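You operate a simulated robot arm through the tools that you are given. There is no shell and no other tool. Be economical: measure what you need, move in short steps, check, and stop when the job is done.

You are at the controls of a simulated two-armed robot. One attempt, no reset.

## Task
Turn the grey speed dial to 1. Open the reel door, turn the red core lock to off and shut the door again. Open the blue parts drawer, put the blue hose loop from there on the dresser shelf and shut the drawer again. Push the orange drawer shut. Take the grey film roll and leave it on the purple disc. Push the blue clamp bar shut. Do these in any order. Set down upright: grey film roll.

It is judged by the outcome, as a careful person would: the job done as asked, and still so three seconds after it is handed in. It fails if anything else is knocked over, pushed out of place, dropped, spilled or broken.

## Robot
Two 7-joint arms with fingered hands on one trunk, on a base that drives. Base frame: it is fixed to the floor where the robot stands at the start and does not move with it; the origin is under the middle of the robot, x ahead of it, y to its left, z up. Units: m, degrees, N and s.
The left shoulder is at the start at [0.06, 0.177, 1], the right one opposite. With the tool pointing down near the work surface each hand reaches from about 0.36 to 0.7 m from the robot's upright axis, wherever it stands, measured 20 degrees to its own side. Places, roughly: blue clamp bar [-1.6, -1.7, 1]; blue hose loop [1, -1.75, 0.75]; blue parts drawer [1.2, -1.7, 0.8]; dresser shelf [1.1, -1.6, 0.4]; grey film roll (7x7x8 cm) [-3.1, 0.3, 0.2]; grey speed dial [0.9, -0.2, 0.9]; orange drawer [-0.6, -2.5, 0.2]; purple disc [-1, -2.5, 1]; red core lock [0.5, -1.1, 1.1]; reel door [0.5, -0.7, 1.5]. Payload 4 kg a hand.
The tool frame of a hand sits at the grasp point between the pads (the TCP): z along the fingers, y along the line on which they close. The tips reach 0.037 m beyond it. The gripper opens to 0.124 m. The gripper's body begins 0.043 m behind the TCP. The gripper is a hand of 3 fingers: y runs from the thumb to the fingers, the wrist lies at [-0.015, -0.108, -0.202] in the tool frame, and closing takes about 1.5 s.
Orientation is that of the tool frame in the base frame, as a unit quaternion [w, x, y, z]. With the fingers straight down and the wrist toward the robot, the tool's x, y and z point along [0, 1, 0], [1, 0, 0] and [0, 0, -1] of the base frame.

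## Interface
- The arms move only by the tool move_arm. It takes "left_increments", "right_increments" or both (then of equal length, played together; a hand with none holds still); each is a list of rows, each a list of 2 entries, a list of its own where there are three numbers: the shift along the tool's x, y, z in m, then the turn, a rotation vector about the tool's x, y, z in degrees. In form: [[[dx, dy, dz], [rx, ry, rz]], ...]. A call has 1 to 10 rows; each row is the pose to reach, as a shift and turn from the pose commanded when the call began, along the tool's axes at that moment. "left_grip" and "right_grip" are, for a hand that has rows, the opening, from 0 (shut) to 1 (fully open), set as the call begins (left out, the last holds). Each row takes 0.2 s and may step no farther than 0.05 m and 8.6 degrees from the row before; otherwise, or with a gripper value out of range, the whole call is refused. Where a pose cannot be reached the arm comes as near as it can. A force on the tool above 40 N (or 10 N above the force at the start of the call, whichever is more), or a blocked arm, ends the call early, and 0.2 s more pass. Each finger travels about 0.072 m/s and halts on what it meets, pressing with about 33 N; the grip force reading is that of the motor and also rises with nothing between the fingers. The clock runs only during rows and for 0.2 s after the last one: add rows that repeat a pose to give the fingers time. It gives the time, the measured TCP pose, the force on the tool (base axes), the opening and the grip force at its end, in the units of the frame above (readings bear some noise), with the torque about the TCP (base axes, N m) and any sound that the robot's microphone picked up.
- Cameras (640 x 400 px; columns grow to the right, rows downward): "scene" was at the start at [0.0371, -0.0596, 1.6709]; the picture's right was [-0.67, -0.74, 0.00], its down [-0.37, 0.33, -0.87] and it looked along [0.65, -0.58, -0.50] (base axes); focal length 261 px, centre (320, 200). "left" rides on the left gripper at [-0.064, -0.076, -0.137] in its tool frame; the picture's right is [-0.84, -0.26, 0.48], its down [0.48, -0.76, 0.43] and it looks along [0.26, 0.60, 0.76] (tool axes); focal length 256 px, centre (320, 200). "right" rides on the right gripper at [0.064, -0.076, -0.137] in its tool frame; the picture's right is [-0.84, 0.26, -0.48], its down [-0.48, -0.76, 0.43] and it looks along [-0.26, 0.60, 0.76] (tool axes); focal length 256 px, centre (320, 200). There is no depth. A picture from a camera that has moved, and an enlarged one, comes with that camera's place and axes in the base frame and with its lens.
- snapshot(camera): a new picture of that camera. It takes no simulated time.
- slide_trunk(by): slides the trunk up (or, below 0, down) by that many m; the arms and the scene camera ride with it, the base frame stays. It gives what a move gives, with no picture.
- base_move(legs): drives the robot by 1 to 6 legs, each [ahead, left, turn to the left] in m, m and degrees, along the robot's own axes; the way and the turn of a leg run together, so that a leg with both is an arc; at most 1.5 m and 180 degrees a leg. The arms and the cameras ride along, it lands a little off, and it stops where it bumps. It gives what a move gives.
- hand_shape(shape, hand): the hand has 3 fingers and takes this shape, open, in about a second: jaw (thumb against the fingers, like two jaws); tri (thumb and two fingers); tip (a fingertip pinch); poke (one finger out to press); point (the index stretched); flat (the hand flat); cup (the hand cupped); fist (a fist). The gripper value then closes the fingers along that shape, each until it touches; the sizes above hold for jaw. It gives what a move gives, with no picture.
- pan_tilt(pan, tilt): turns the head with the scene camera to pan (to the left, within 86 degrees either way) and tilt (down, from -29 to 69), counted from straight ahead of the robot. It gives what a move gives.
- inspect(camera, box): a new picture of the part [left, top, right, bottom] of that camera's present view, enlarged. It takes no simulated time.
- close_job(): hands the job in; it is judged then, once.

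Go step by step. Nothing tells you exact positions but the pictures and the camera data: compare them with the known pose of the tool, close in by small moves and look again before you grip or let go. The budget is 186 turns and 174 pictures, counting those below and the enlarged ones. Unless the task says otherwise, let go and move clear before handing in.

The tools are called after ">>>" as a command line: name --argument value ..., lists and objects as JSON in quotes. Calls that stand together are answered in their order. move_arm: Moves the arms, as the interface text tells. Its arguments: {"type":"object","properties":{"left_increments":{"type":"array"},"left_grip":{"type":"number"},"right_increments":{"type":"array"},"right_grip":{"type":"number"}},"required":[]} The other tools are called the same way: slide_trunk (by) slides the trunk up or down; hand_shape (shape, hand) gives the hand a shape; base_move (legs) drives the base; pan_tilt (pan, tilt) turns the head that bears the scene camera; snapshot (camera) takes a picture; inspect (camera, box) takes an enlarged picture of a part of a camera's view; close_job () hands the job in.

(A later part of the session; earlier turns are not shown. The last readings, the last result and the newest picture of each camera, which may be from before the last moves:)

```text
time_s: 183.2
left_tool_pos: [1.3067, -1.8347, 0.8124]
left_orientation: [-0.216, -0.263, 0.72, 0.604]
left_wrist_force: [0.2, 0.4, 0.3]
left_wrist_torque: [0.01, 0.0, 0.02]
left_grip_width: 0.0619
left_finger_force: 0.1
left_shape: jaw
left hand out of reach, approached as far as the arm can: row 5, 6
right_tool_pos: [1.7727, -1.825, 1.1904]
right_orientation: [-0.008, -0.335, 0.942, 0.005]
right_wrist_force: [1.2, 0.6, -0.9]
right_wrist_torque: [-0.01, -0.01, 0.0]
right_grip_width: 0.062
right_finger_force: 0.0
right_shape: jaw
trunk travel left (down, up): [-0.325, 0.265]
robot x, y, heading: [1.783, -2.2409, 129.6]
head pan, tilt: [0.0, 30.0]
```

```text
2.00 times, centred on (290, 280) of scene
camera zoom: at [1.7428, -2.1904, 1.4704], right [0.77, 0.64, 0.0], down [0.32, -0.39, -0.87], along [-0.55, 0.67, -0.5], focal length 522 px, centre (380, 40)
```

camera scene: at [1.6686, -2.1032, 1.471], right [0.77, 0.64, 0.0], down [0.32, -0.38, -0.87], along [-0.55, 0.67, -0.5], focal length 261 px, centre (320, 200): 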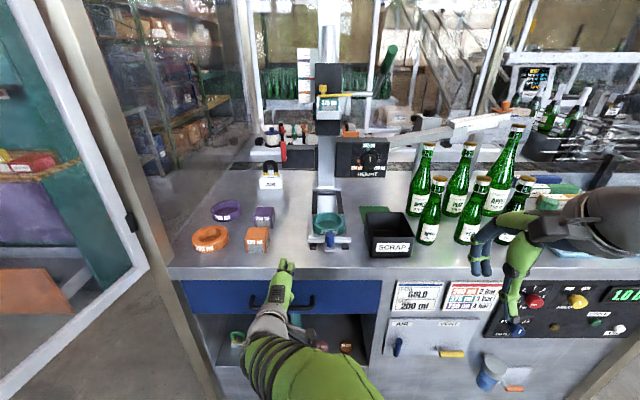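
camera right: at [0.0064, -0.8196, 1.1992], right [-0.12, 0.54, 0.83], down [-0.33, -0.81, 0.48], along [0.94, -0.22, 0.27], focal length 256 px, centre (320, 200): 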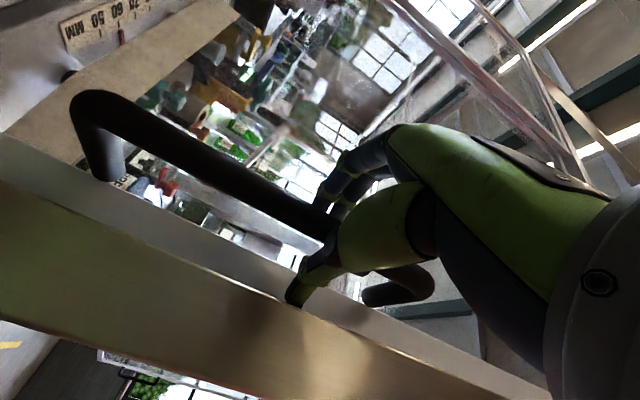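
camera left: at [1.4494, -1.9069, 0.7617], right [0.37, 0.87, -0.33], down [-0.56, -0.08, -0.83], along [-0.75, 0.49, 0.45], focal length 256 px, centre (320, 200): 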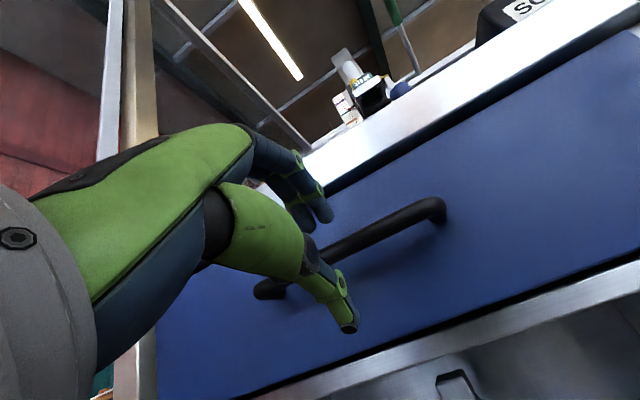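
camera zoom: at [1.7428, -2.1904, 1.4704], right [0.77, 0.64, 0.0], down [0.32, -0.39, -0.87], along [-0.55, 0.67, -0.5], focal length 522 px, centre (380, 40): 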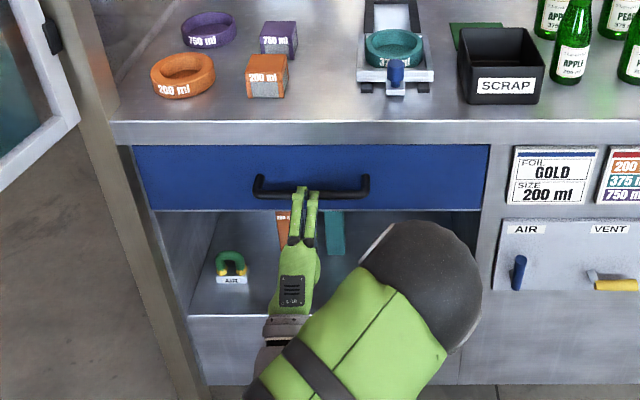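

>>> move_arm --left_increments '[[[0, 0, 0.025], [0, 0, 0]], [[0, 0, 0.05], [0, 0, 0]], [[0, 0.003, 0.072], [0, 0, 0]], [[0, 0.003, 0.072], [0, 0, 0]]]'

>>> move_arm --left_increments '[[[0, 0, 0], [0, 0, 0]], [[0, 0, 0], [0, 0, 0]], [[0, 0, 0], [0, 0, 0]], [[0, 0, 0], [0, 0, 0]]]' --left_grip 0

>>> snapshot --camera "left"

```text
time_s: 184.2
left_tool_pos: [1.2751, -1.782, 0.8284]
left_orientation: [-0.218, -0.264, 0.719, 0.605]
left_wrist_force: [16.9, -22.3, 4.1]
left_wrist_torque: [0.79, 0.57, -0.11]
left_grip_width: 0.0612
left_finger_force: 0.0
left_shape: jaw
left hand out of reach, approached as far as the arm can: row 1, 2, 3, 4
right_tool_pos: [1.7747, -1.8268, 1.1914]
right_orientation: [-0.008, -0.336, 0.942, 0.006]
right_wrist_force: [0.2, 0.2, 0.2]
right_wrist_torque: [0.02, -0.01, 0.0]
right_grip_width: 0.0619
right_finger_force: 0.1
right_shape: jaw
trunk travel left (down, up): [-0.325, 0.265]
robot x, y, heading: [1.7839, -2.2393, 129.4]
head pan, tilt: [0.0, 30.0]
```

```text
time_s: 184.7
left_tool_pos: [1.2747, -1.7825, 0.8109]
left_orientation: [-0.214, -0.266, 0.731, 0.591]
left_wrist_force: [3.4, -2.5, -34.8]
left_wrist_torque: [-0.1, 0.1, -0.02]
left_grip_width: 0.012
left_finger_force: 32.6
left_shape: jaw
right_tool_pos: [1.7731, -1.8223, 1.1895]
right_orientation: [-0.007, -0.335, 0.942, 0.004]
right_wrist_force: [-0.8, -0.7, 0.2]
right_wrist_torque: [0.04, -0.01, -0.02]
right_grip_width: 0.0618
right_finger_force: 0.1
right_shape: jaw
trunk travel left (down, up): [-0.325, 0.265]
robot x, y, heading: [1.7811, -2.2396, 129.7]
head pan, tilt: [0.0, 30.0]
stopped in row 2 (left hand): the force on the tool passed its limit at 46 N (the readings are from after the stop); the commanded pose is now the measured one
```

```text
67 pictures are left
camera left: at [1.4184, -1.8555, 0.766], right [0.38, 0.86, -0.35], down [-0.54, -0.11, -0.84], along [-0.75, 0.5, 0.42], focal length 256 px, centre (320, 200)
```

left: 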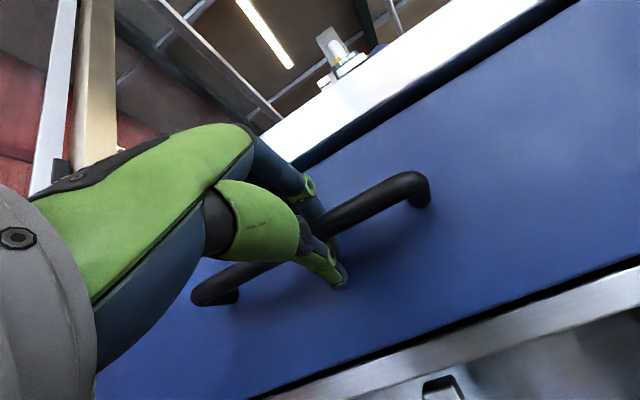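

Handle gripped. Pulling the drawer open with the base.

>>> base_move --legs '[[-0.12, 0, 0]]'

>>> base_move --legs '[[-0.14, 0, 0]]'

>>> pan_tilt --pan 0 --tilt 45

>>> snapshot --camera "scene"

```text
time_s: 185.8
left_tool_pos: [1.327, -1.8441, 0.8082]
left_orientation: [-0.214, -0.268, 0.734, 0.587]
left_wrist_force: [1.5, -1.4, -19.2]
left_wrist_torque: [-0.04, 0.05, 0.04]
left_grip_width: 0.0088
left_finger_force: 33.5
left_shape: jaw
right_tool_pos: [1.8259, -1.8853, 1.1914]
right_orientation: [-0.008, -0.335, 0.942, 0.004]
right_wrist_force: [0.3, 0.9, 0.0]
right_wrist_torque: [-0.01, -0.01, 0.01]
right_grip_width: 0.0619
right_finger_force: 0.1
right_shape: jaw
trunk travel left (down, up): [-0.325, 0.265]
robot x, y, heading: [1.829, -2.3027, 129.3]
head pan, tilt: [0.0, 30.0]
stopped in leg 1: the force on the tool passed its limit at 46 N (the readings are from after the stop); the commanded pose is now the measured one
```

```text
time_s: 187.1
left_tool_pos: [1.4149, -1.9499, 0.8091]
left_orientation: [-0.213, -0.267, 0.733, 0.588]
left_wrist_force: [-0.4, -0.5, -30.4]
left_wrist_torque: [-0.13, 0.06, -0.01]
left_grip_width: 0.01
left_finger_force: 32.6
left_shape: jaw
right_tool_pos: [1.9139, -1.9938, 1.1897]
right_orientation: [-0.007, -0.334, 0.942, 0.004]
right_wrist_force: [-0.2, 0.0, -0.9]
right_wrist_torque: [-0.02, 0.05, -0.01]
right_grip_width: 0.062
right_finger_force: 0.1
right_shape: jaw
trunk travel left (down, up): [-0.325, 0.265]
robot x, y, heading: [1.9214, -2.4074, 129.3]
head pan, tilt: [0.0, 30.0]
```

```text
time_s: 187.9
left_tool_pos: [1.4145, -1.9509, 0.8079]
left_orientation: [-0.212, -0.267, 0.735, 0.587]
left_wrist_force: [0.1, -1.3, -26.3]
left_wrist_torque: [-0.03, 0.03, 0.0]
left_grip_width: 0.0084
left_finger_force: 32.8
left_shape: jaw
right_tool_pos: [1.9135, -1.9932, 1.1908]
right_orientation: [-0.006, -0.334, 0.943, 0.004]
right_wrist_force: [0.1, 0.3, 0.0]
right_wrist_torque: [0.0, -0.03, 0.0]
right_grip_width: 0.062
right_finger_force: 0.1
right_shape: jaw
trunk travel left (down, up): [-0.325, 0.265]
robot x, y, heading: [1.9214, -2.4069, 129.4]
head pan, tilt: [0.0, 45.0]
```

```text
66 pictures are left
camera scene: at [1.8874, -2.3663, 1.4477], right [0.77, 0.63, 0.0], down [0.45, -0.55, -0.71], along [-0.45, 0.55, -0.71], focal length 261 px, centre (320, 200)
```

scene: 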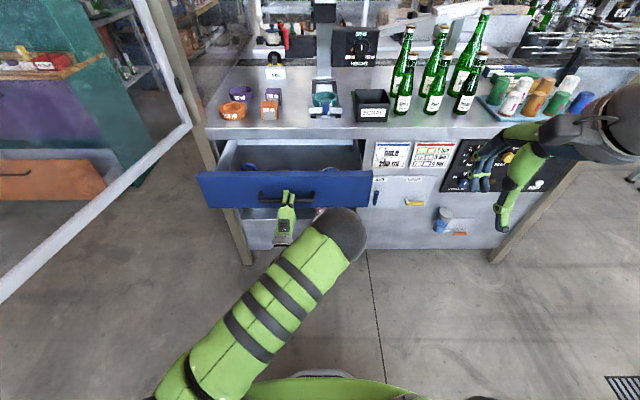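

>>> inspect --camera "scene" --box '[195, 120, 385, 220]'

```text
3.37 times, centred on (290, 170) of scene
camera zoom: at [1.8874, -2.3663, 1.4477], right [0.77, 0.63, 0.0], down [0.45, -0.55, -0.71], along [-0.45, 0.55, -0.71], focal length 880 px, centre (421, 301)
```

zoom: 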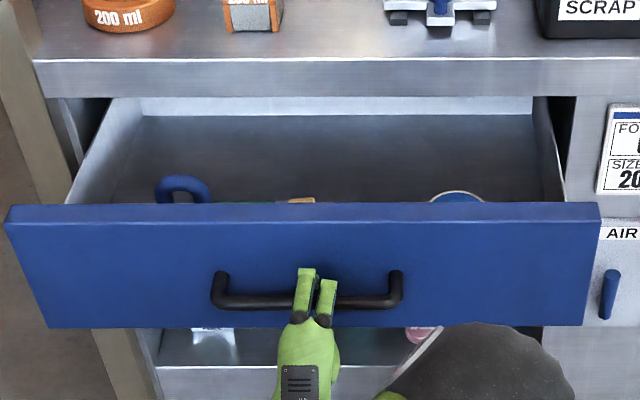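

Drawer is open and the blue loop shows at its left front. Releasing, lifting the hand back to pointing-down above the drawer.

>>> move_arm --left_increments '[[[0, 0, 0], [0, 0, 0]], [[0, 0, 0], [0, 0, 0]], [[0, 0, 0], [0, 0, 0]], [[0, 0, -0.03], [0, 0, 0]], [[0, 0, -0.06], [0, 0, 0]], [[0, 0.02, -0.1], [0, 0, 0]]]' --left_grip 0.6

>>> move_arm --left_increments '[[[0, 0.04, 0], [7.5, 0, 0]], [[0, 0.08, 0], [15, 0, 0]], [[0, 0.12, 0], [22.5, 0, 0]], [[0, 0.16, 0], [30, 0, 0]], [[0, 0.2, 0], [37.5, 0, 0]], [[0, 0.24, 0], [45, 0, 0]], [[0, 0.27, 0], [52.5, 0, 0]], [[0, 0.27, 0], [60, 0, 0]], [[0, 0.27, 0], [67.5, 0, 0]], [[0, 0.27, 0], [75, 0, 0]]]'

>>> base_move --legs '[[0.22, 0, 0]]'

>>> snapshot --camera "left"

>>> snapshot --camera "scene"

```text
time_s: 189.3
left_tool_pos: [1.4762, -2.0236, 0.852]
left_orientation: [-0.213, -0.267, 0.732, 0.59]
left_wrist_force: [-0.6, 0.4, -0.4]
left_wrist_torque: [0.0, 0.01, 0.01]
left_grip_width: 0.0743
left_finger_force: 0.1
left_shape: jaw
right_tool_pos: [1.916, -1.9944, 1.1908]
right_orientation: [-0.007, -0.334, 0.943, 0.005]
right_wrist_force: [-0.6, 0.5, 0.3]
right_wrist_torque: [-0.02, -0.02, 0.01]
right_grip_width: 0.0617
right_finger_force: 0.0
right_shape: jaw
trunk travel left (down, up): [-0.325, 0.265]
robot x, y, heading: [1.9194, -2.4082, 129.4]
head pan, tilt: [0.0, 45.0]
```

```text
time_s: 191.5
left_tool_pos: [1.4368, -1.9785, 1.1153]
left_orientation: [-0.006, -0.34, 0.94, 0.02]
left_wrist_force: [-0.3, 0.0, -0.6]
left_wrist_torque: [0.04, 0.01, -0.03]
left_grip_width: 0.0744
left_finger_force: 0.1
left_shape: jaw
right_tool_pos: [1.9146, -1.9942, 1.1905]
right_orientation: [-0.007, -0.333, 0.943, 0.005]
right_wrist_force: [0.7, -0.6, 0.2]
right_wrist_torque: [0.0, 0.02, 0.01]
right_grip_width: 0.0621
right_finger_force: 0.0
right_shape: jaw
trunk travel left (down, up): [-0.325, 0.265]
robot x, y, heading: [1.9193, -2.4106, 129.3]
head pan, tilt: [0.0, 45.0]
```

```text
time_s: 193.2
left_tool_pos: [1.3004, -1.8056, 1.1148]
left_orientation: [-0.007, -0.339, 0.941, 0.021]
left_wrist_force: [-0.5, 0.1, 0.0]
left_wrist_torque: [-0.01, -0.03, -0.01]
left_grip_width: 0.0744
left_finger_force: 0.1
left_shape: jaw
right_tool_pos: [1.7777, -1.8234, 1.191]
right_orientation: [-0.006, -0.332, 0.943, 0.004]
right_wrist_force: [-0.7, 1.1, -0.7]
right_wrist_torque: [0.03, 0.0, 0.02]
right_grip_width: 0.0619
right_finger_force: 0.2
right_shape: jaw
trunk travel left (down, up): [-0.325, 0.265]
robot x, y, heading: [1.7845, -2.2406, 129.0]
head pan, tilt: [0.0, 45.0]
```

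```text
64 pictures are left
camera left: at [1.4006, -1.8281, 1.2485], right [0.8, 0.35, -0.49], down [0.1, -0.88, -0.47], along [-0.6, 0.32, -0.73], focal length 256 px, centre (320, 200)
```

left: 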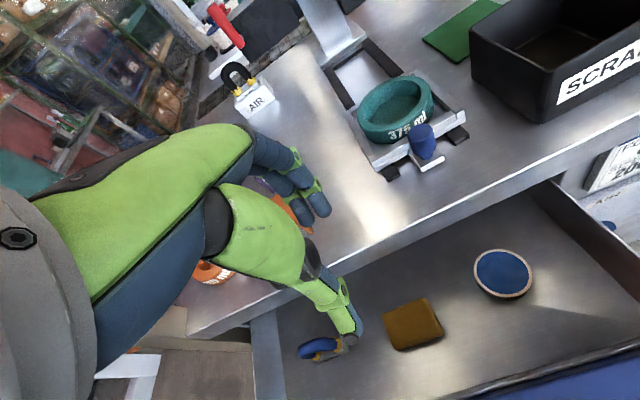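

```text
63 pictures are left
camera scene: at [1.7495, -2.196, 1.4478], right [0.78, 0.63, 0.0], down [0.45, -0.55, -0.71], along [-0.44, 0.55, -0.71], focal length 261 px, centre (320, 200)
```

scene: 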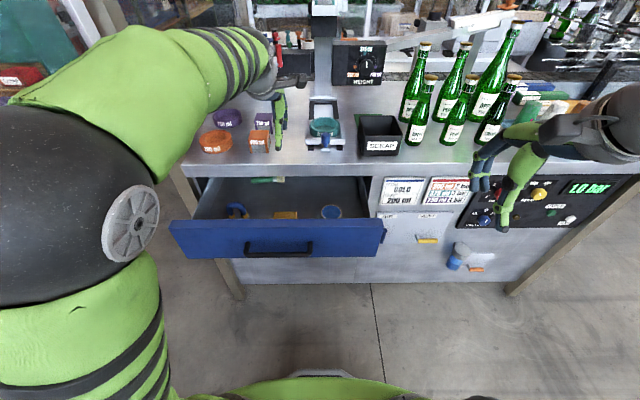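

>>> inspect --camera "scene" --box '[190, 180, 302, 250]'

>>> inspect --camera "left" --box '[260, 290, 460, 390]'

```text
5.71 times, centred on (246, 215) of scene
camera zoom: at [1.7495, -2.196, 1.4478], right [0.78, 0.63, 0.0], down [0.45, -0.55, -0.71], along [-0.44, 0.55, -0.71], focal length 1492 px, centre (743, 114)
```

zoom: 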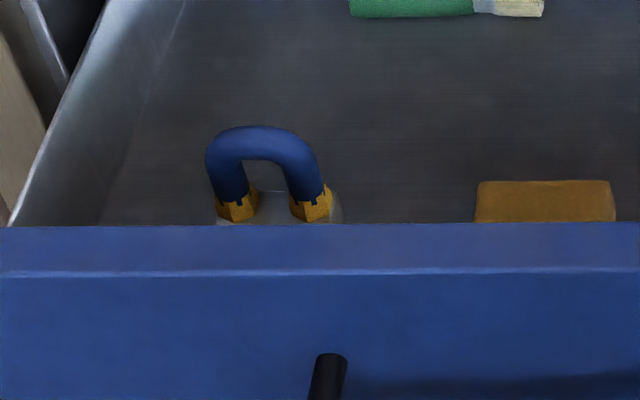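

```text
3.20 times, centred on (360, 340) of left
camera zoom: at [1.4006, -1.8281, 1.2485], right [0.8, 0.35, -0.49], down [0.1, -0.88, -0.47], along [-0.6, 0.32, -0.73], focal length 819 px, centre (192, -248)
```

zoom: 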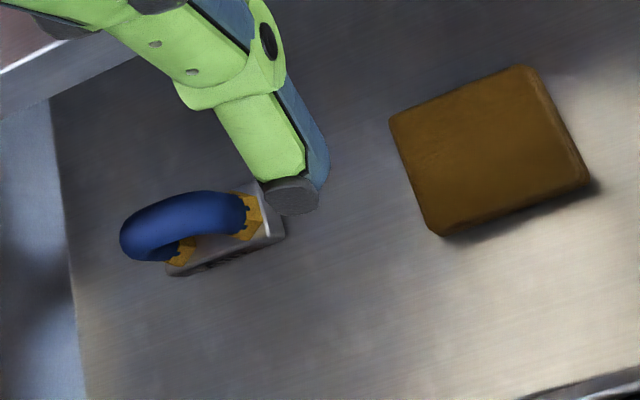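

The loop's arch stands at about (1.157, -1.908, 0.82), its plane left-right, which suits the hand's fore-aft grip. Moving above it with a slight lean.

>>> move_arm --left_increments '[[[0.03, 0, 0.0], [-2.5, 0, 0]], [[0.06, 0, 0.03], [-5, 0, 0]], [[0.09, 0, 0.06], [-7.5, 0, 0]], [[0.12, 0, 0.09], [-10, 0, 0]], [[0.15, 0, 0.13], [-12.5, 0, 0]], [[0.175, 0, 0.17], [-15, 0, 0]], [[0.175, 0, 0.185], [-15, 0, 0]], [[0.175, 0, 0.185], [-15, 0, 0]]]' --left_grip 0.45

>>> inspect --camera "scene" --box '[170, 130, 330, 250]'

>>> snapshot --camera "left"

```text
time_s: 194.7
left_tool_pos: [1.1567, -1.9079, 0.9556]
left_orientation: [-0.043, -0.36, 0.918, 0.163]
left_wrist_force: [10.7, -12.8, 25.0]
left_wrist_torque: [0.74, 0.95, 0.16]
left_grip_width: 0.0543
left_finger_force: 0.1
left_shape: jaw
left hand out of reach, approached as far as the arm can: row 6
right_tool_pos: [1.7799, -1.8255, 1.1922]
right_orientation: [-0.008, -0.331, 0.943, 0.006]
right_wrist_force: [-0.6, -0.1, 0.0]
right_wrist_torque: [0.02, -0.03, 0.0]
right_grip_width: 0.0617
right_finger_force: 0.1
right_shape: jaw
trunk travel left (down, up): [-0.325, 0.265]
robot x, y, heading: [1.7814, -2.237, 129.1]
head pan, tilt: [0.0, 45.0]
stopped in row 7 (left hand): the force on the tool passed its limit at 50 N (the readings are from after the stop); the commanded pose is now the measured one
```

```text
3.33 times, centred on (250, 190) of scene
camera zoom: at [1.752, -2.1995, 1.4485], right [0.78, 0.63, 0.0], down [0.44, -0.55, -0.71], along [-0.45, 0.55, -0.71], focal length 871 px, centre (553, 233)
```

zoom: 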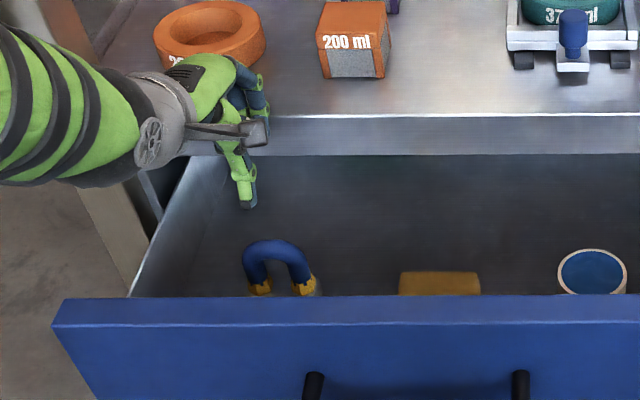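

```text
59 pictures are left
camera left: at [1.2786, -1.9548, 1.0622], right [0.69, 0.52, -0.51], down [0.05, -0.73, -0.68], along [-0.72, 0.44, -0.53], focal length 256 px, centre (320, 200)
```

left: 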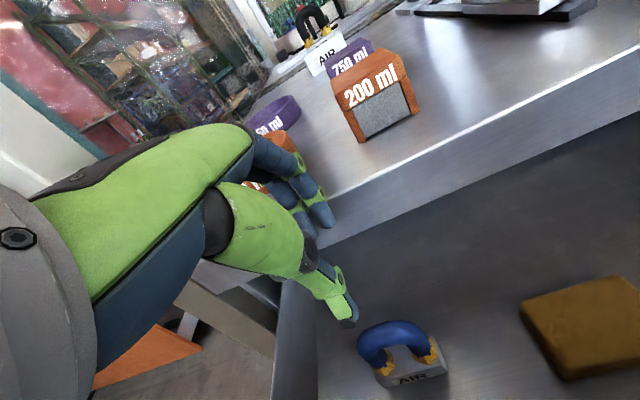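

>>> move_arm --left_increments '[[[0, -0.031, -0.032], [-3, 0, 0]], [[0, -0.05, 0.0], [-6, 0, 0]], [[0, -0.056, 0.04], [-6, 0, 0]], [[0, -0.058, 0.08], [-6, 0, 0]]]' --left_grip 0.42

>>> snapshot --camera "left"

>>> inspect --camera "scene" --box '[170, 130, 330, 250]'

```text
time_s: 195.7
left_tool_pos: [1.1772, -1.9291, 0.8579]
left_orientation: [-0.061, -0.357, 0.909, 0.206]
left_wrist_force: [-0.8, 0.3, -0.1]
left_wrist_torque: [-0.01, -0.02, 0.01]
left_grip_width: 0.0524
left_finger_force: 0.0
left_shape: jaw
right_tool_pos: [1.779, -1.8229, 1.1901]
right_orientation: [-0.007, -0.331, 0.944, 0.004]
right_wrist_force: [0.5, -0.5, -0.3]
right_wrist_torque: [0.0, 0.02, -0.01]
right_grip_width: 0.0618
right_finger_force: 0.0
right_shape: jaw
trunk travel left (down, up): [-0.325, 0.265]
robot x, y, heading: [1.7796, -2.2365, 129.1]
head pan, tilt: [0.0, 45.0]
```

```text
58 pictures are left
camera left: at [1.3061, -1.9815, 0.9516], right [0.65, 0.56, -0.51], down [0.0, -0.68, -0.73], along [-0.76, 0.47, -0.45], focal length 256 px, centre (320, 200)
```

left: 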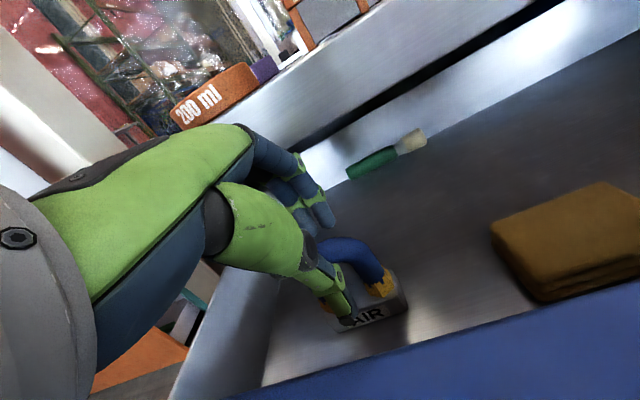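

```text
3.33 times, centred on (250, 190) of scene
camera zoom: at [1.7503, -2.1958, 1.4478], right [0.78, 0.63, 0.0], down [0.45, -0.55, -0.71], along [-0.45, 0.55, -0.71], focal length 871 px, centre (553, 233)
```

zoom: 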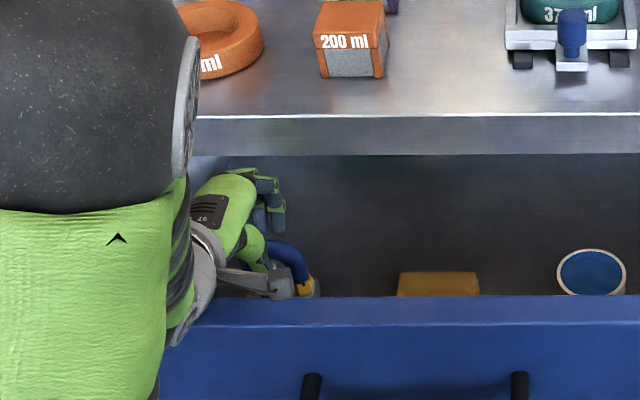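

>>> move_arm --left_increments '[[[-0.006, -0.003, 0.012], [0, 0, 0]], [[-0.008, -0.006, 0.024], [0, 0, 0]], [[-0.008, -0.006, 0.024], [0, 0, 0]]]'

>>> move_arm --left_increments '[[[0, 0, 0], [0, 0, 0]], [[0, 0, 0], [0, 0, 0]], [[0, 0, 0], [0, 0, 0]], [[0, 0, 0], [0, 0, 0]]]' --left_grip 0

>>> snapshot --camera "left"

```text
time_s: 196.5
left_tool_pos: [1.1813, -1.9181, 0.8328]
left_orientation: [-0.06, -0.357, 0.909, 0.207]
left_wrist_force: [0.3, 0.3, -0.5]
left_wrist_torque: [0.02, 0.0, 0.0]
left_grip_width: 0.0522
left_finger_force: 0.0
left_shape: jaw
right_tool_pos: [1.7774, -1.8232, 1.1902]
right_orientation: [-0.007, -0.331, 0.944, 0.006]
right_wrist_force: [0.1, 0.4, -0.2]
right_wrist_torque: [-0.03, 0.01, -0.02]
right_grip_width: 0.0617
right_finger_force: 0.1
right_shape: jaw
trunk travel left (down, up): [-0.325, 0.265]
robot x, y, heading: [1.7821, -2.2352, 129.0]
head pan, tilt: [0.0, 45.0]
```

```text
time_s: 197.5
left_tool_pos: [1.1809, -1.919, 0.833]
left_orientation: [-0.061, -0.357, 0.909, 0.206]
left_wrist_force: [0.9, -0.2, -0.4]
left_wrist_torque: [-0.03, 0.03, 0.0]
left_grip_width: 0.0097
left_finger_force: 33.3
left_shape: jaw
right_tool_pos: [1.7778, -1.8222, 1.19]
right_orientation: [-0.007, -0.331, 0.944, 0.006]
right_wrist_force: [-0.1, -0.5, 0.2]
right_wrist_torque: [0.0, 0.03, 0.02]
right_grip_width: 0.0618
right_finger_force: 0.2
right_shape: jaw
trunk travel left (down, up): [-0.325, 0.265]
robot x, y, heading: [1.7844, -2.2398, 129.3]
head pan, tilt: [0.0, 45.0]
```

```text
56 pictures are left
camera left: at [1.3104, -1.972, 0.9275], right [0.65, 0.56, -0.51], down [0.01, -0.68, -0.73], along [-0.76, 0.47, -0.45], focal length 256 px, centre (320, 200)
```

left: 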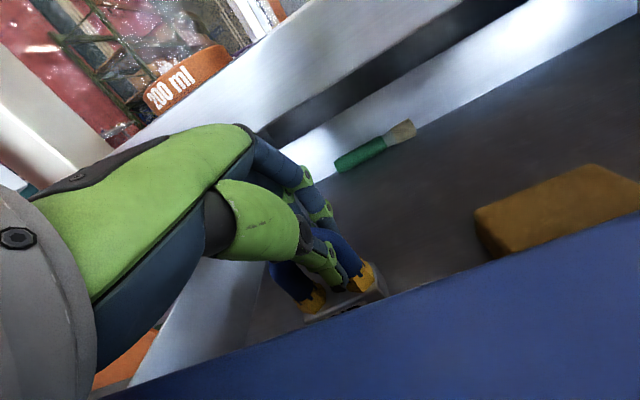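

The loop is held. Lifting it clear, then bringing the right hand down in front of the drawer to push it shut.

>>> move_arm --left_increments '[[[0, 0.002, -0.03], [0, 0, 0]], [[0, 0.005, -0.07], [0, 0, 0]], [[0, 0.01, -0.115], [0, 0, 0]], [[0, 0.017, -0.157], [0, 0, 0]], [[0, 0.017, -0.2], [0, 0, 0]], [[0, 0.01, -0.24], [0, 0, 0]], [[0, 0.0, -0.28], [0, 0, 0]], [[0, -0.01, -0.32], [0, 0, 0]], [[0, -0.03, -0.36], [0, 0, 0]], [[0, -0.05, -0.4], [0, 0, 0]]]'

>>> snapshot --camera "left"

>>> move_arm --right_increments '[[[0.02, 0, 0.035], [0, 0, 0]], [[0.04, 0, 0.075], [0, 0, 0]], [[0.06, 0, 0.115], [0, 0, 0]], [[0.08, 0, 0.155], [0, 0, 0]], [[0.1, 0, 0.195], [0, 0, 0]], [[0.13, 0, 0.235], [0, 0, 0]], [[0.16, 0, 0.275], [0, 0, 0]], [[0.19, 0, 0.31], [0, 0, 0]], [[0.22, 0, 0.345], [0, 0, 0]], [[0.25, 0, 0.38], [0, 0, 0]]]' --right_grip 0.1

>>> snapshot --camera "scene"

```text
time_s: 199.7
left_tool_pos: [1.3148, -2.0822, 1.1737]
left_orientation: [-0.061, -0.357, 0.909, 0.207]
left_wrist_force: [-0.6, 0.8, -1.1]
left_wrist_torque: [0.02, -0.02, 0.01]
left_grip_width: 0.0092
left_finger_force: 32.9
left_shape: jaw
right_tool_pos: [1.7777, -1.8238, 1.1915]
right_orientation: [-0.008, -0.332, 0.943, 0.005]
right_wrist_force: [0.1, 0.3, -0.1]
right_wrist_torque: [-0.01, 0.0, -0.02]
right_grip_width: 0.062
right_finger_force: 0.1
right_shape: jaw
trunk travel left (down, up): [-0.325, 0.265]
robot x, y, heading: [1.7862, -2.2388, 129.1]
head pan, tilt: [0.0, 45.0]
```

```text
55 pictures are left
camera left: at [1.4439, -2.1352, 1.2695], right [0.65, 0.56, -0.51], down [0.01, -0.68, -0.73], along [-0.76, 0.48, -0.45], focal length 256 px, centre (320, 200)
```

left: 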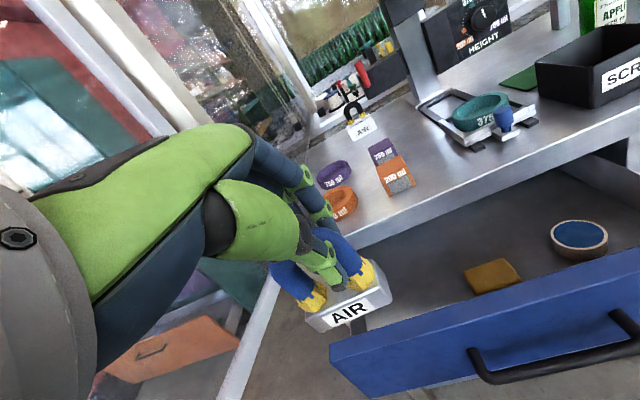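

```text
time_s: 202.1
left_tool_pos: [1.3146, -2.0822, 1.1743]
left_orientation: [-0.06, -0.357, 0.909, 0.207]
left_wrist_force: [0.5, -0.4, -1.2]
left_wrist_torque: [0.01, 0.01, 0.0]
left_grip_width: 0.0089
left_finger_force: 32.7
left_shape: jaw
right_tool_pos: [1.5433, -1.9957, 0.8453]
right_orientation: [-0.068, -0.336, 0.939, -0.04]
right_wrist_force: [0.1, -0.4, 0.4]
right_wrist_torque: [-0.01, 0.02, 0.02]
right_grip_width: 0.0122
right_finger_force: 0.0
right_shape: jaw
right hand out of reach, approached as far as the arm can: row 5, 6, 7, 8, 9, 10
trunk travel left (down, up): [-0.325, 0.265]
robot x, y, heading: [1.7858, -2.2382, 128.9]
head pan, tilt: [0.0, 45.0]
stopped in row 10 (right hand): the arm was blocked; the commanded pose is now the measured one
```

```text
54 pictures are left
camera scene: at [1.7504, -2.1967, 1.4478], right [0.78, 0.63, 0.0], down [0.45, -0.55, -0.71], along [-0.45, 0.55, -0.71], focal length 261 px, centre (320, 200)
```

scene: 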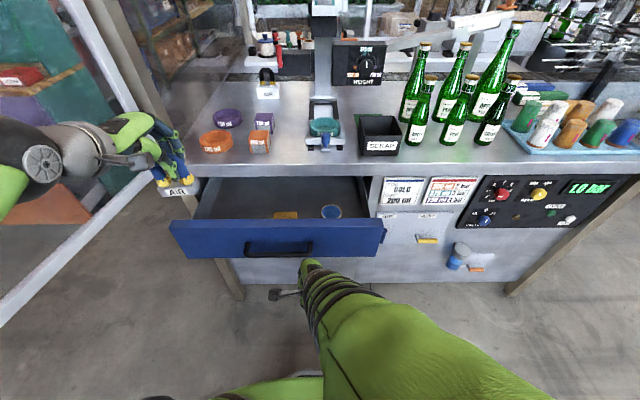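

>>> move_arm --right_increments '[[[0, 0.04, 0], [0, 0, 0]], [[0, 0.08, 0], [0, 0, 0]], [[0, 0.12, 0], [0, 0, 0]], [[0, 0.16, 0], [0, 0, 0]], [[0, 0.19, 0], [0, 0, 0]], [[0, 0.22, 0], [0, 0, 0]], [[0, 0.25, 0], [0, 0, 0]], [[0, 0.28, 0], [0, 0, 0]], [[0, 0.31, 0], [0, 0, 0]], [[0, 0.34, 0], [0, 0, 0]]]'

>>> snapshot --camera "scene"

```text
time_s: 204.1
left_tool_pos: [1.3191, -2.0825, 1.1756]
left_orientation: [-0.061, -0.356, 0.909, 0.208]
left_wrist_force: [0.0, 0.0, -0.9]
left_wrist_torque: [-0.02, -0.03, 0.04]
left_grip_width: 0.0094
left_finger_force: 33.3
left_shape: jaw
right_tool_pos: [1.3494, -1.765, 0.8366]
right_orientation: [-0.065, -0.337, 0.938, -0.045]
right_wrist_force: [25.6, -17.8, 23.2]
right_wrist_torque: [0.36, 0.14, -0.28]
right_grip_width: 0.0082
right_finger_force: 0.1
right_shape: jaw
trunk travel left (down, up): [-0.325, 0.265]
robot x, y, heading: [1.7842, -2.2381, 129.0]
head pan, tilt: [0.0, 45.0]
stopped in row 10 (right hand): the force on the tool passed its limit at 46 N (the readings are from after the stop); the commanded pose is now the measured one
```

```text
53 pictures are left
camera scene: at [1.7536, -2.1994, 1.4484], right [0.78, 0.63, 0.0], down [0.44, -0.55, -0.71], along [-0.45, 0.55, -0.71], focal length 261 px, centre (320, 200)
```

scene: 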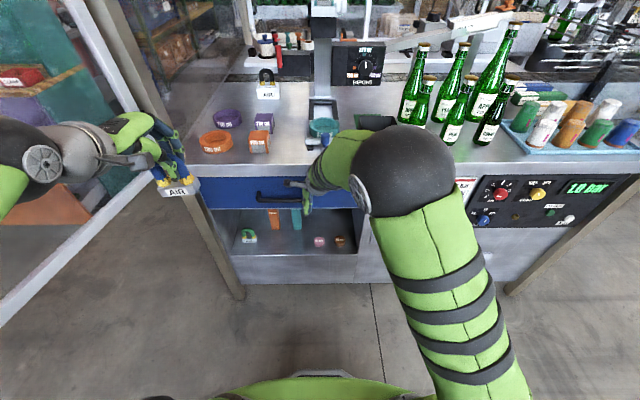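

>>> move_arm --right_increments '[[[0, -0.04, 0], [0, 0, 0]], [[0, -0.08, 0], [0, 0, 0]], [[0, -0.12, 0], [0, 0, 0]], [[-0.03, -0.15, 0], [0, 0, 0]], [[-0.07, -0.17, -0.01], [0, 0, 0]], [[-0.11, -0.18, -0.03], [0, 0, 0]], [[-0.15, -0.18, -0.05], [0, 0, 0]], [[-0.19, -0.18, -0.07], [0, 0, 0]], [[-0.23, -0.18, -0.09], [0, 0, 0]]]'

>>> inspect --camera "scene" --box '[190, 160, 390, 300]'

```text
time_s: 206.1
left_tool_pos: [1.3166, -2.0815, 1.1747]
left_orientation: [-0.061, -0.357, 0.909, 0.207]
left_wrist_force: [0.3, -0.3, -0.4]
left_wrist_torque: [0.0, -0.03, -0.01]
left_grip_width: 0.0093
left_finger_force: 32.7
left_shape: jaw
right_tool_pos: [1.6469, -1.7437, 0.8946]
right_orientation: [-0.066, -0.336, 0.938, -0.046]
right_wrist_force: [0.2, -0.4, -0.3]
right_wrist_torque: [0.0, 0.02, -0.03]
right_grip_width: 0.0122
right_finger_force: 0.2
right_shape: jaw
trunk travel left (down, up): [-0.325, 0.265]
robot x, y, heading: [1.7827, -2.2353, 129.1]
head pan, tilt: [0.0, 45.0]
```

```text
2.86 times, centred on (290, 230) of scene
camera zoom: at [1.7506, -2.1966, 1.4478], right [0.78, 0.63, 0.0], down [0.44, -0.55, -0.71], along [-0.45, 0.55, -0.71], focal length 746 px, centre (406, 114)
```

zoom: 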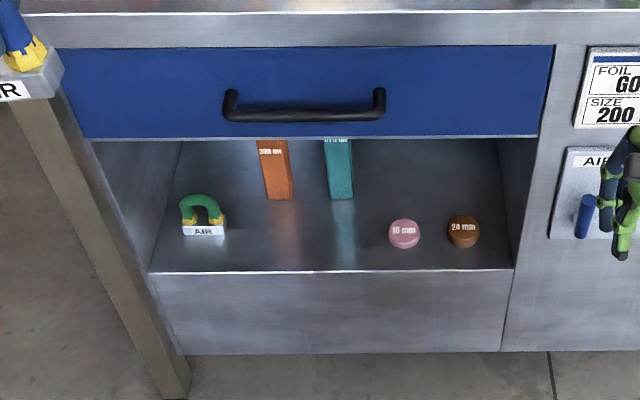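

Drawer is flush. Lowering the trunk and the loop to shelf height in front of the niche (shelf at about z 0.41).

>>> slide_trunk --by -0.25

>>> move_arm --left_increments '[[[-0.011, -0.017, 0.037], [0, 0, 0]], [[-0.021, -0.034, 0.074], [0, 0, 0]], [[-0.032, -0.05, 0.11], [0, 0, 0]], [[-0.043, -0.067, 0.147], [0, 0, 0]], [[-0.053, -0.084, 0.184], [0, 0, 0]], [[-0.064, -0.101, 0.221], [0, 0, 0]], [[-0.075, -0.117, 0.257], [0, 0, 0]], [[-0.086, -0.134, 0.294], [0, 0, 0]], [[-0.096, -0.151, 0.331], [0, 0, 0]]]'

>>> snapshot --camera "scene"

>>> snapshot --camera "left"

```text
time_s: 208.7
left_tool_pos: [1.3153, -2.0809, 0.9234]
left_orientation: [-0.06, -0.357, 0.909, 0.206]
left_wrist_force: [-0.2, -0.7, -0.9]
left_wrist_torque: [-0.01, -0.01, -0.02]
left_grip_width: 0.0087
left_finger_force: 33.1
left_shape: jaw
right_tool_pos: [1.6478, -1.7429, 0.6448]
right_orientation: [-0.065, -0.337, 0.938, -0.044]
right_wrist_force: [0.4, 0.3, 0.7]
right_wrist_torque: [0.02, 0.01, 0.02]
right_grip_width: 0.0121
right_finger_force: 0.1
right_shape: jaw
trunk travel left (down, up): [-0.075, 0.515]
robot x, y, heading: [1.786, -2.2337, 129.0]
head pan, tilt: [0.0, 45.0]
```

```text
time_s: 210.7
left_tool_pos: [1.3647, -1.9079, 0.5685]
left_orientation: [-0.06, -0.357, 0.909, 0.206]
left_wrist_force: [-0.1, -0.1, -1.1]
left_wrist_torque: [0.04, -0.01, 0.02]
left_grip_width: 0.0087
left_finger_force: 32.5
left_shape: jaw
left hand out of reach, approached as far as the arm can: row 3, 4, 5, 6, 7, 8, 9
right_tool_pos: [1.6457, -1.7442, 0.6446]
right_orientation: [-0.065, -0.337, 0.938, -0.046]
right_wrist_force: [0.7, -0.1, 0.5]
right_wrist_torque: [0.03, 0.06, -0.01]
right_grip_width: 0.0123
right_finger_force: 0.0
right_shape: jaw
trunk travel left (down, up): [-0.075, 0.515]
robot x, y, heading: [1.7834, -2.2395, 128.9]
head pan, tilt: [0.0, 45.0]
```

```text
51 pictures are left
camera scene: at [1.7503, -2.1969, 1.1979], right [0.78, 0.63, 0.0], down [0.45, -0.55, -0.71], along [-0.45, 0.55, -0.71], focal length 261 px, centre (320, 200)
```

scene: 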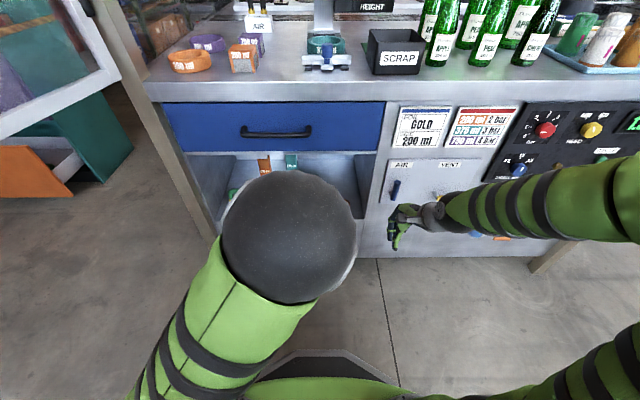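

```text
50 pictures are left
camera left: at [1.4937, -1.9609, 0.6624], right [0.65, 0.56, -0.51], down [0.01, -0.68, -0.73], along [-0.76, 0.47, -0.45], focal length 256 px, centre (320, 200)
```

left: 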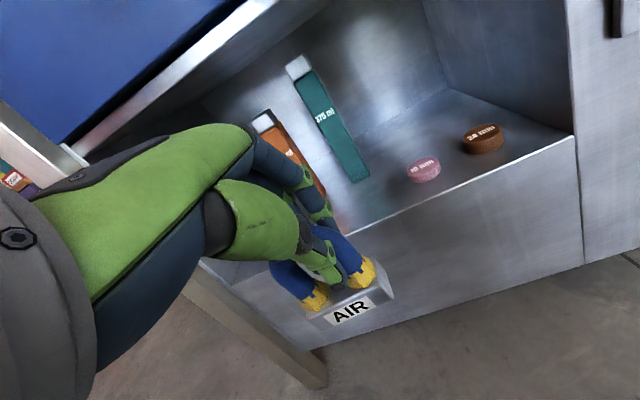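

>>> base_move --legs '[[0.12, 0.03, 0]]'

>>> move_arm --left_increments '[[[0.005, 0.039, 0.018], [0, 0, 0]], [[0.01, 0.078, 0.036], [0, 0, 0]], [[0.015, 0.117, 0.053], [0, 0, 0]], [[0.02, 0.15, 0.068], [0, 0, 0]], [[0.02, 0.15, 0.068], [0, 0, 0]]]'

>>> snapshot --camera "left"

>>> snapshot --camera "scene"

```text
time_s: 211.9
left_tool_pos: [1.266, -1.8346, 0.5684]
left_orientation: [-0.06, -0.357, 0.909, 0.206]
left_wrist_force: [-0.8, -0.1, -1.6]
left_wrist_torque: [-0.01, 0.0, 0.0]
left_grip_width: 0.0087
left_finger_force: 32.8
left_shape: jaw
right_tool_pos: [1.5462, -1.6708, 0.6438]
right_orientation: [-0.065, -0.338, 0.938, -0.045]
right_wrist_force: [-0.4, -0.2, 0.8]
right_wrist_torque: [0.02, -0.01, 0.0]
right_grip_width: 0.0124
right_finger_force: 0.1
right_shape: jaw
trunk travel left (down, up): [-0.075, 0.515]
robot x, y, heading: [1.6847, -2.1648, 129.2]
head pan, tilt: [0.0, 45.0]
```

```text
time_s: 213.1
left_tool_pos: [1.14, -1.7254, 0.5681]
left_orientation: [-0.061, -0.358, 0.909, 0.206]
left_wrist_force: [-0.8, 1.0, -1.5]
left_wrist_torque: [-0.02, -0.04, -0.01]
left_grip_width: 0.0088
left_finger_force: 32.3
left_shape: jaw
right_tool_pos: [1.5468, -1.6701, 0.6449]
right_orientation: [-0.066, -0.338, 0.938, -0.045]
right_wrist_force: [-0.7, 0.1, 0.6]
right_wrist_torque: [-0.03, -0.04, -0.05]
right_grip_width: 0.0125
right_finger_force: 0.1
right_shape: jaw
trunk travel left (down, up): [-0.075, 0.515]
robot x, y, heading: [1.6878, -2.1627, 129.3]
head pan, tilt: [0.0, 45.0]
```

```text
49 pictures are left
camera left: at [1.2683, -1.7781, 0.6634], right [0.65, 0.56, -0.51], down [0.01, -0.68, -0.73], along [-0.76, 0.47, -0.45], focal length 256 px, centre (320, 200)
```

left: 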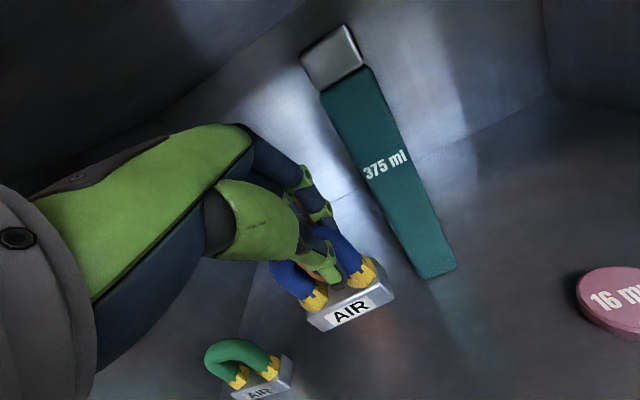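

```text
48 pictures are left
camera scene: at [1.6515, -2.1228, 1.1978], right [0.78, 0.63, 0.0], down [0.45, -0.55, -0.71], along [-0.45, 0.55, -0.71], focal length 261 px, centre (320, 200)
```

scene: 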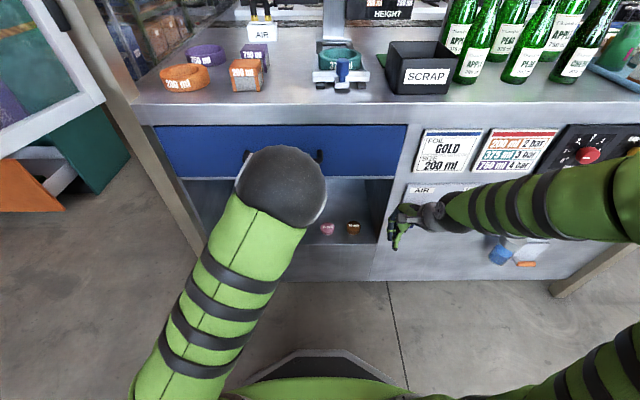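

The loop is over free shelf space. Lowering gently to the shelf.

>>> move_arm --left_increments '[[[0, -0.008, 0.018], [0, 0, 0]], [[0, -0.017, 0.036], [0, 0, 0]], [[0, -0.022, 0.05], [0, 0, 0]], [[0, -0.0275, 0.06], [0, 0, 0]]]'

>>> snapshot --camera "left"

```text
time_s: 214.1
left_tool_pos: [1.1428, -1.7259, 0.5033]
left_orientation: [-0.061, -0.358, 0.909, 0.206]
left_wrist_force: [-0.4, 1.0, -1.2]
left_wrist_torque: [0.01, -0.02, 0.03]
left_grip_width: 0.0088
left_finger_force: 33.3
left_shape: jaw
right_tool_pos: [1.5464, -1.6685, 0.6456]
right_orientation: [-0.064, -0.337, 0.938, -0.045]
right_wrist_force: [1.0, 0.3, 0.2]
right_wrist_torque: [0.03, 0.02, 0.01]
right_grip_width: 0.0122
right_finger_force: 0.0
right_shape: jaw
trunk travel left (down, up): [-0.075, 0.515]
robot x, y, heading: [1.6881, -2.1653, 129.1]
head pan, tilt: [0.0, 45.0]
```

```text
47 pictures are left
camera left: at [1.2711, -1.7782, 0.5977], right [0.65, 0.56, -0.51], down [0.01, -0.68, -0.73], along [-0.76, 0.47, -0.45], focal length 256 px, centre (320, 200)
```

left: 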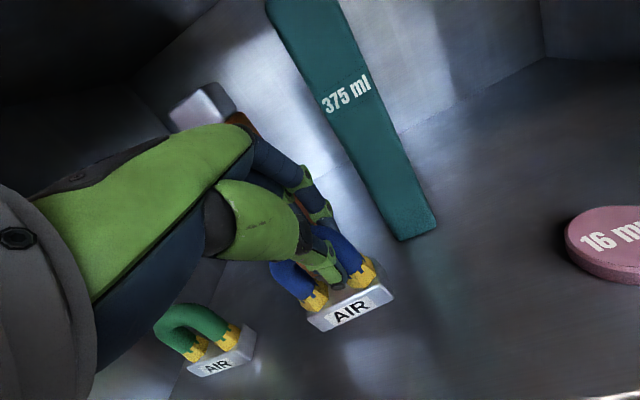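

>>> move_arm --left_increments '[[[0, -0.003, 0.006], [0, 0, 0]], [[0, -0.005, 0.012], [0, 0, 0]], [[0, -0.008, 0.018], [0, 0, 0]], [[0, -0.011, 0.024], [0, 0, 0]], [[0, -0.0135, 0.03], [0, 0, 0]]]'

>>> snapshot --camera "left"

```text
time_s: 215.3
left_tool_pos: [1.1419, -1.7194, 0.4786]
left_orientation: [-0.06, -0.355, 0.908, 0.216]
left_wrist_force: [7.5, -6.1, 21.4]
left_wrist_torque: [-0.21, 0.15, 0.01]
left_grip_width: 0.0068
left_finger_force: 32.8
left_shape: jaw
right_tool_pos: [1.5472, -1.6712, 0.646]
right_orientation: [-0.066, -0.338, 0.938, -0.044]
right_wrist_force: [0.4, 0.1, 0.2]
right_wrist_torque: [0.0, 0.03, 0.0]
right_grip_width: 0.0123
right_finger_force: 0.1
right_shape: jaw
trunk travel left (down, up): [-0.075, 0.515]
robot x, y, heading: [1.6841, -2.1694, 129.2]
head pan, tilt: [0.0, 45.0]
stopped in row 5 (left hand): the force on the tool passed its limit at 45 N (the readings are from after the stop); the commanded pose is now the measured one
```

```text
46 pictures are left
camera left: at [1.2725, -1.775, 0.5712], right [0.65, 0.56, -0.51], down [0.0, -0.67, -0.74], along [-0.76, 0.48, -0.44], focal length 256 px, centre (320, 200)
```

left: 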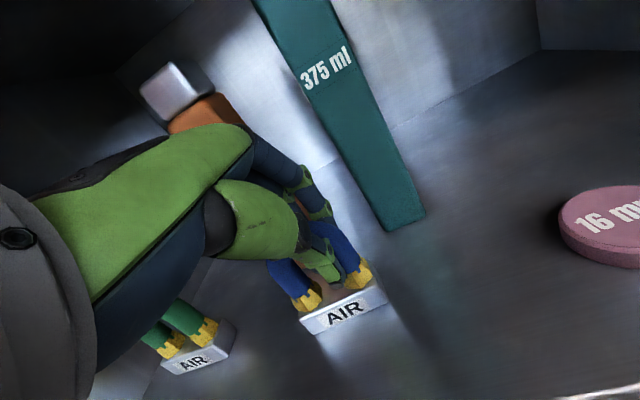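

Set on the shelf. Opening modestly, lifting off the arch and withdrawing.

>>> move_arm --left_increments '[[[0, 0.001, -0.003], [0, 0, 0]], [[0, 0.001, -0.003], [0, 0, 0]], [[0, 0.001, -0.003], [0, 0, 0]], [[0, 0.006, -0.02], [0, 0, 0]], [[0, 0.012, -0.04], [0, 0, 0]], [[0, 0.018, -0.06], [0, 0, 0]], [[0, 0.0, -0.075], [0, 0, 0]], [[0, -0.04, -0.09], [0, 0, 0]], [[0, -0.08, -0.11], [0, 0, 0]], [[0, -0.12, -0.13], [0, 0, 0]]]' --left_grip 0.3

>>> snapshot --camera "left"

```text
time_s: 217.5
left_tool_pos: [1.2503, -1.8401, 0.5399]
left_orientation: [-0.061, -0.356, 0.908, 0.213]
left_wrist_force: [0.1, -0.4, -1.1]
left_wrist_torque: [0.01, 0.01, -0.01]
left_grip_width: 0.037
left_finger_force: 0.0
left_shape: jaw
left hand out of reach, approached as far as the arm can: row 10
right_tool_pos: [1.5485, -1.6704, 0.643]
right_orientation: [-0.065, -0.337, 0.938, -0.045]
right_wrist_force: [-0.2, 0.3, 0.0]
right_wrist_torque: [0.0, -0.01, 0.02]
right_grip_width: 0.0122
right_finger_force: 0.0
right_shape: jaw
trunk travel left (down, up): [-0.075, 0.515]
robot x, y, heading: [1.6825, -2.16, 129.3]
head pan, tilt: [0.0, 45.0]
```

```text
45 pictures are left
camera left: at [1.3799, -1.8949, 0.6339], right [0.65, 0.56, -0.51], down [0.0, -0.67, -0.74], along [-0.76, 0.48, -0.44], focal length 256 px, centre (320, 200)
```

left: 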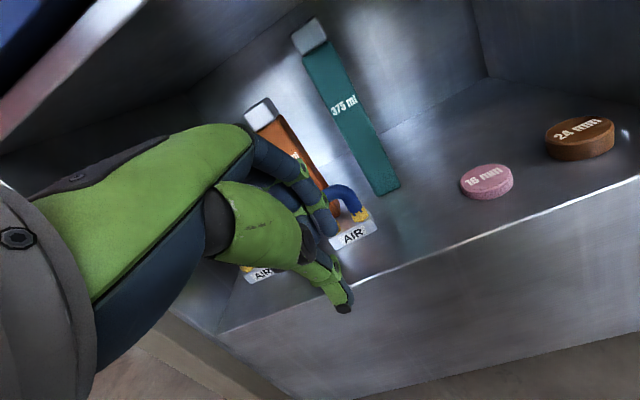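

Loop placed and stable. Next the orange drawer: back out, around the press door, to stand before the dresser.

>>> base_move --legs '[[-0.74, 0, 0], [0, 1.25, 0], [0.9, 0.62, 0]]'

>>> snapshot --camera "scene"

```text
time_s: 232.8
left_tool_pos: [-0.2951, -2.9506, 0.54]
left_orientation: [-0.062, -0.359, 0.907, 0.212]
left_wrist_force: [0.3, -0.1, 0.3]
left_wrist_torque: [0.03, -0.02, 0.02]
left_grip_width: 0.0368
left_finger_force: 0.1
left_shape: jaw
right_tool_pos: [0.0013, -2.7777, 0.6442]
right_orientation: [-0.065, -0.339, 0.938, -0.045]
right_wrist_force: [0.5, 0.1, 0.3]
right_wrist_torque: [-0.03, 0.0, 0.02]
right_grip_width: 0.0122
right_finger_force: 0.0
right_shape: jaw
trunk travel left (down, up): [-0.075, 0.515]
robot x, y, heading: [0.1411, -3.2716, 129.4]
head pan, tilt: [0.0, 45.0]
```

```text
44 pictures are left
camera scene: at [0.108, -3.23, 1.1978], right [0.77, 0.63, 0.0], down [0.45, -0.55, -0.71], along [-0.45, 0.55, -0.71], focal length 261 px, centre (320, 200)
```

scene: 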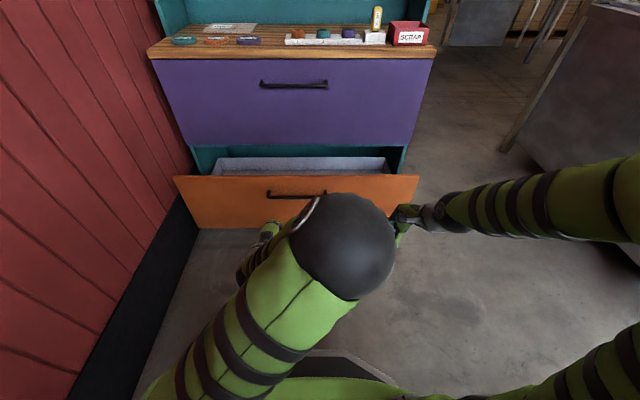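

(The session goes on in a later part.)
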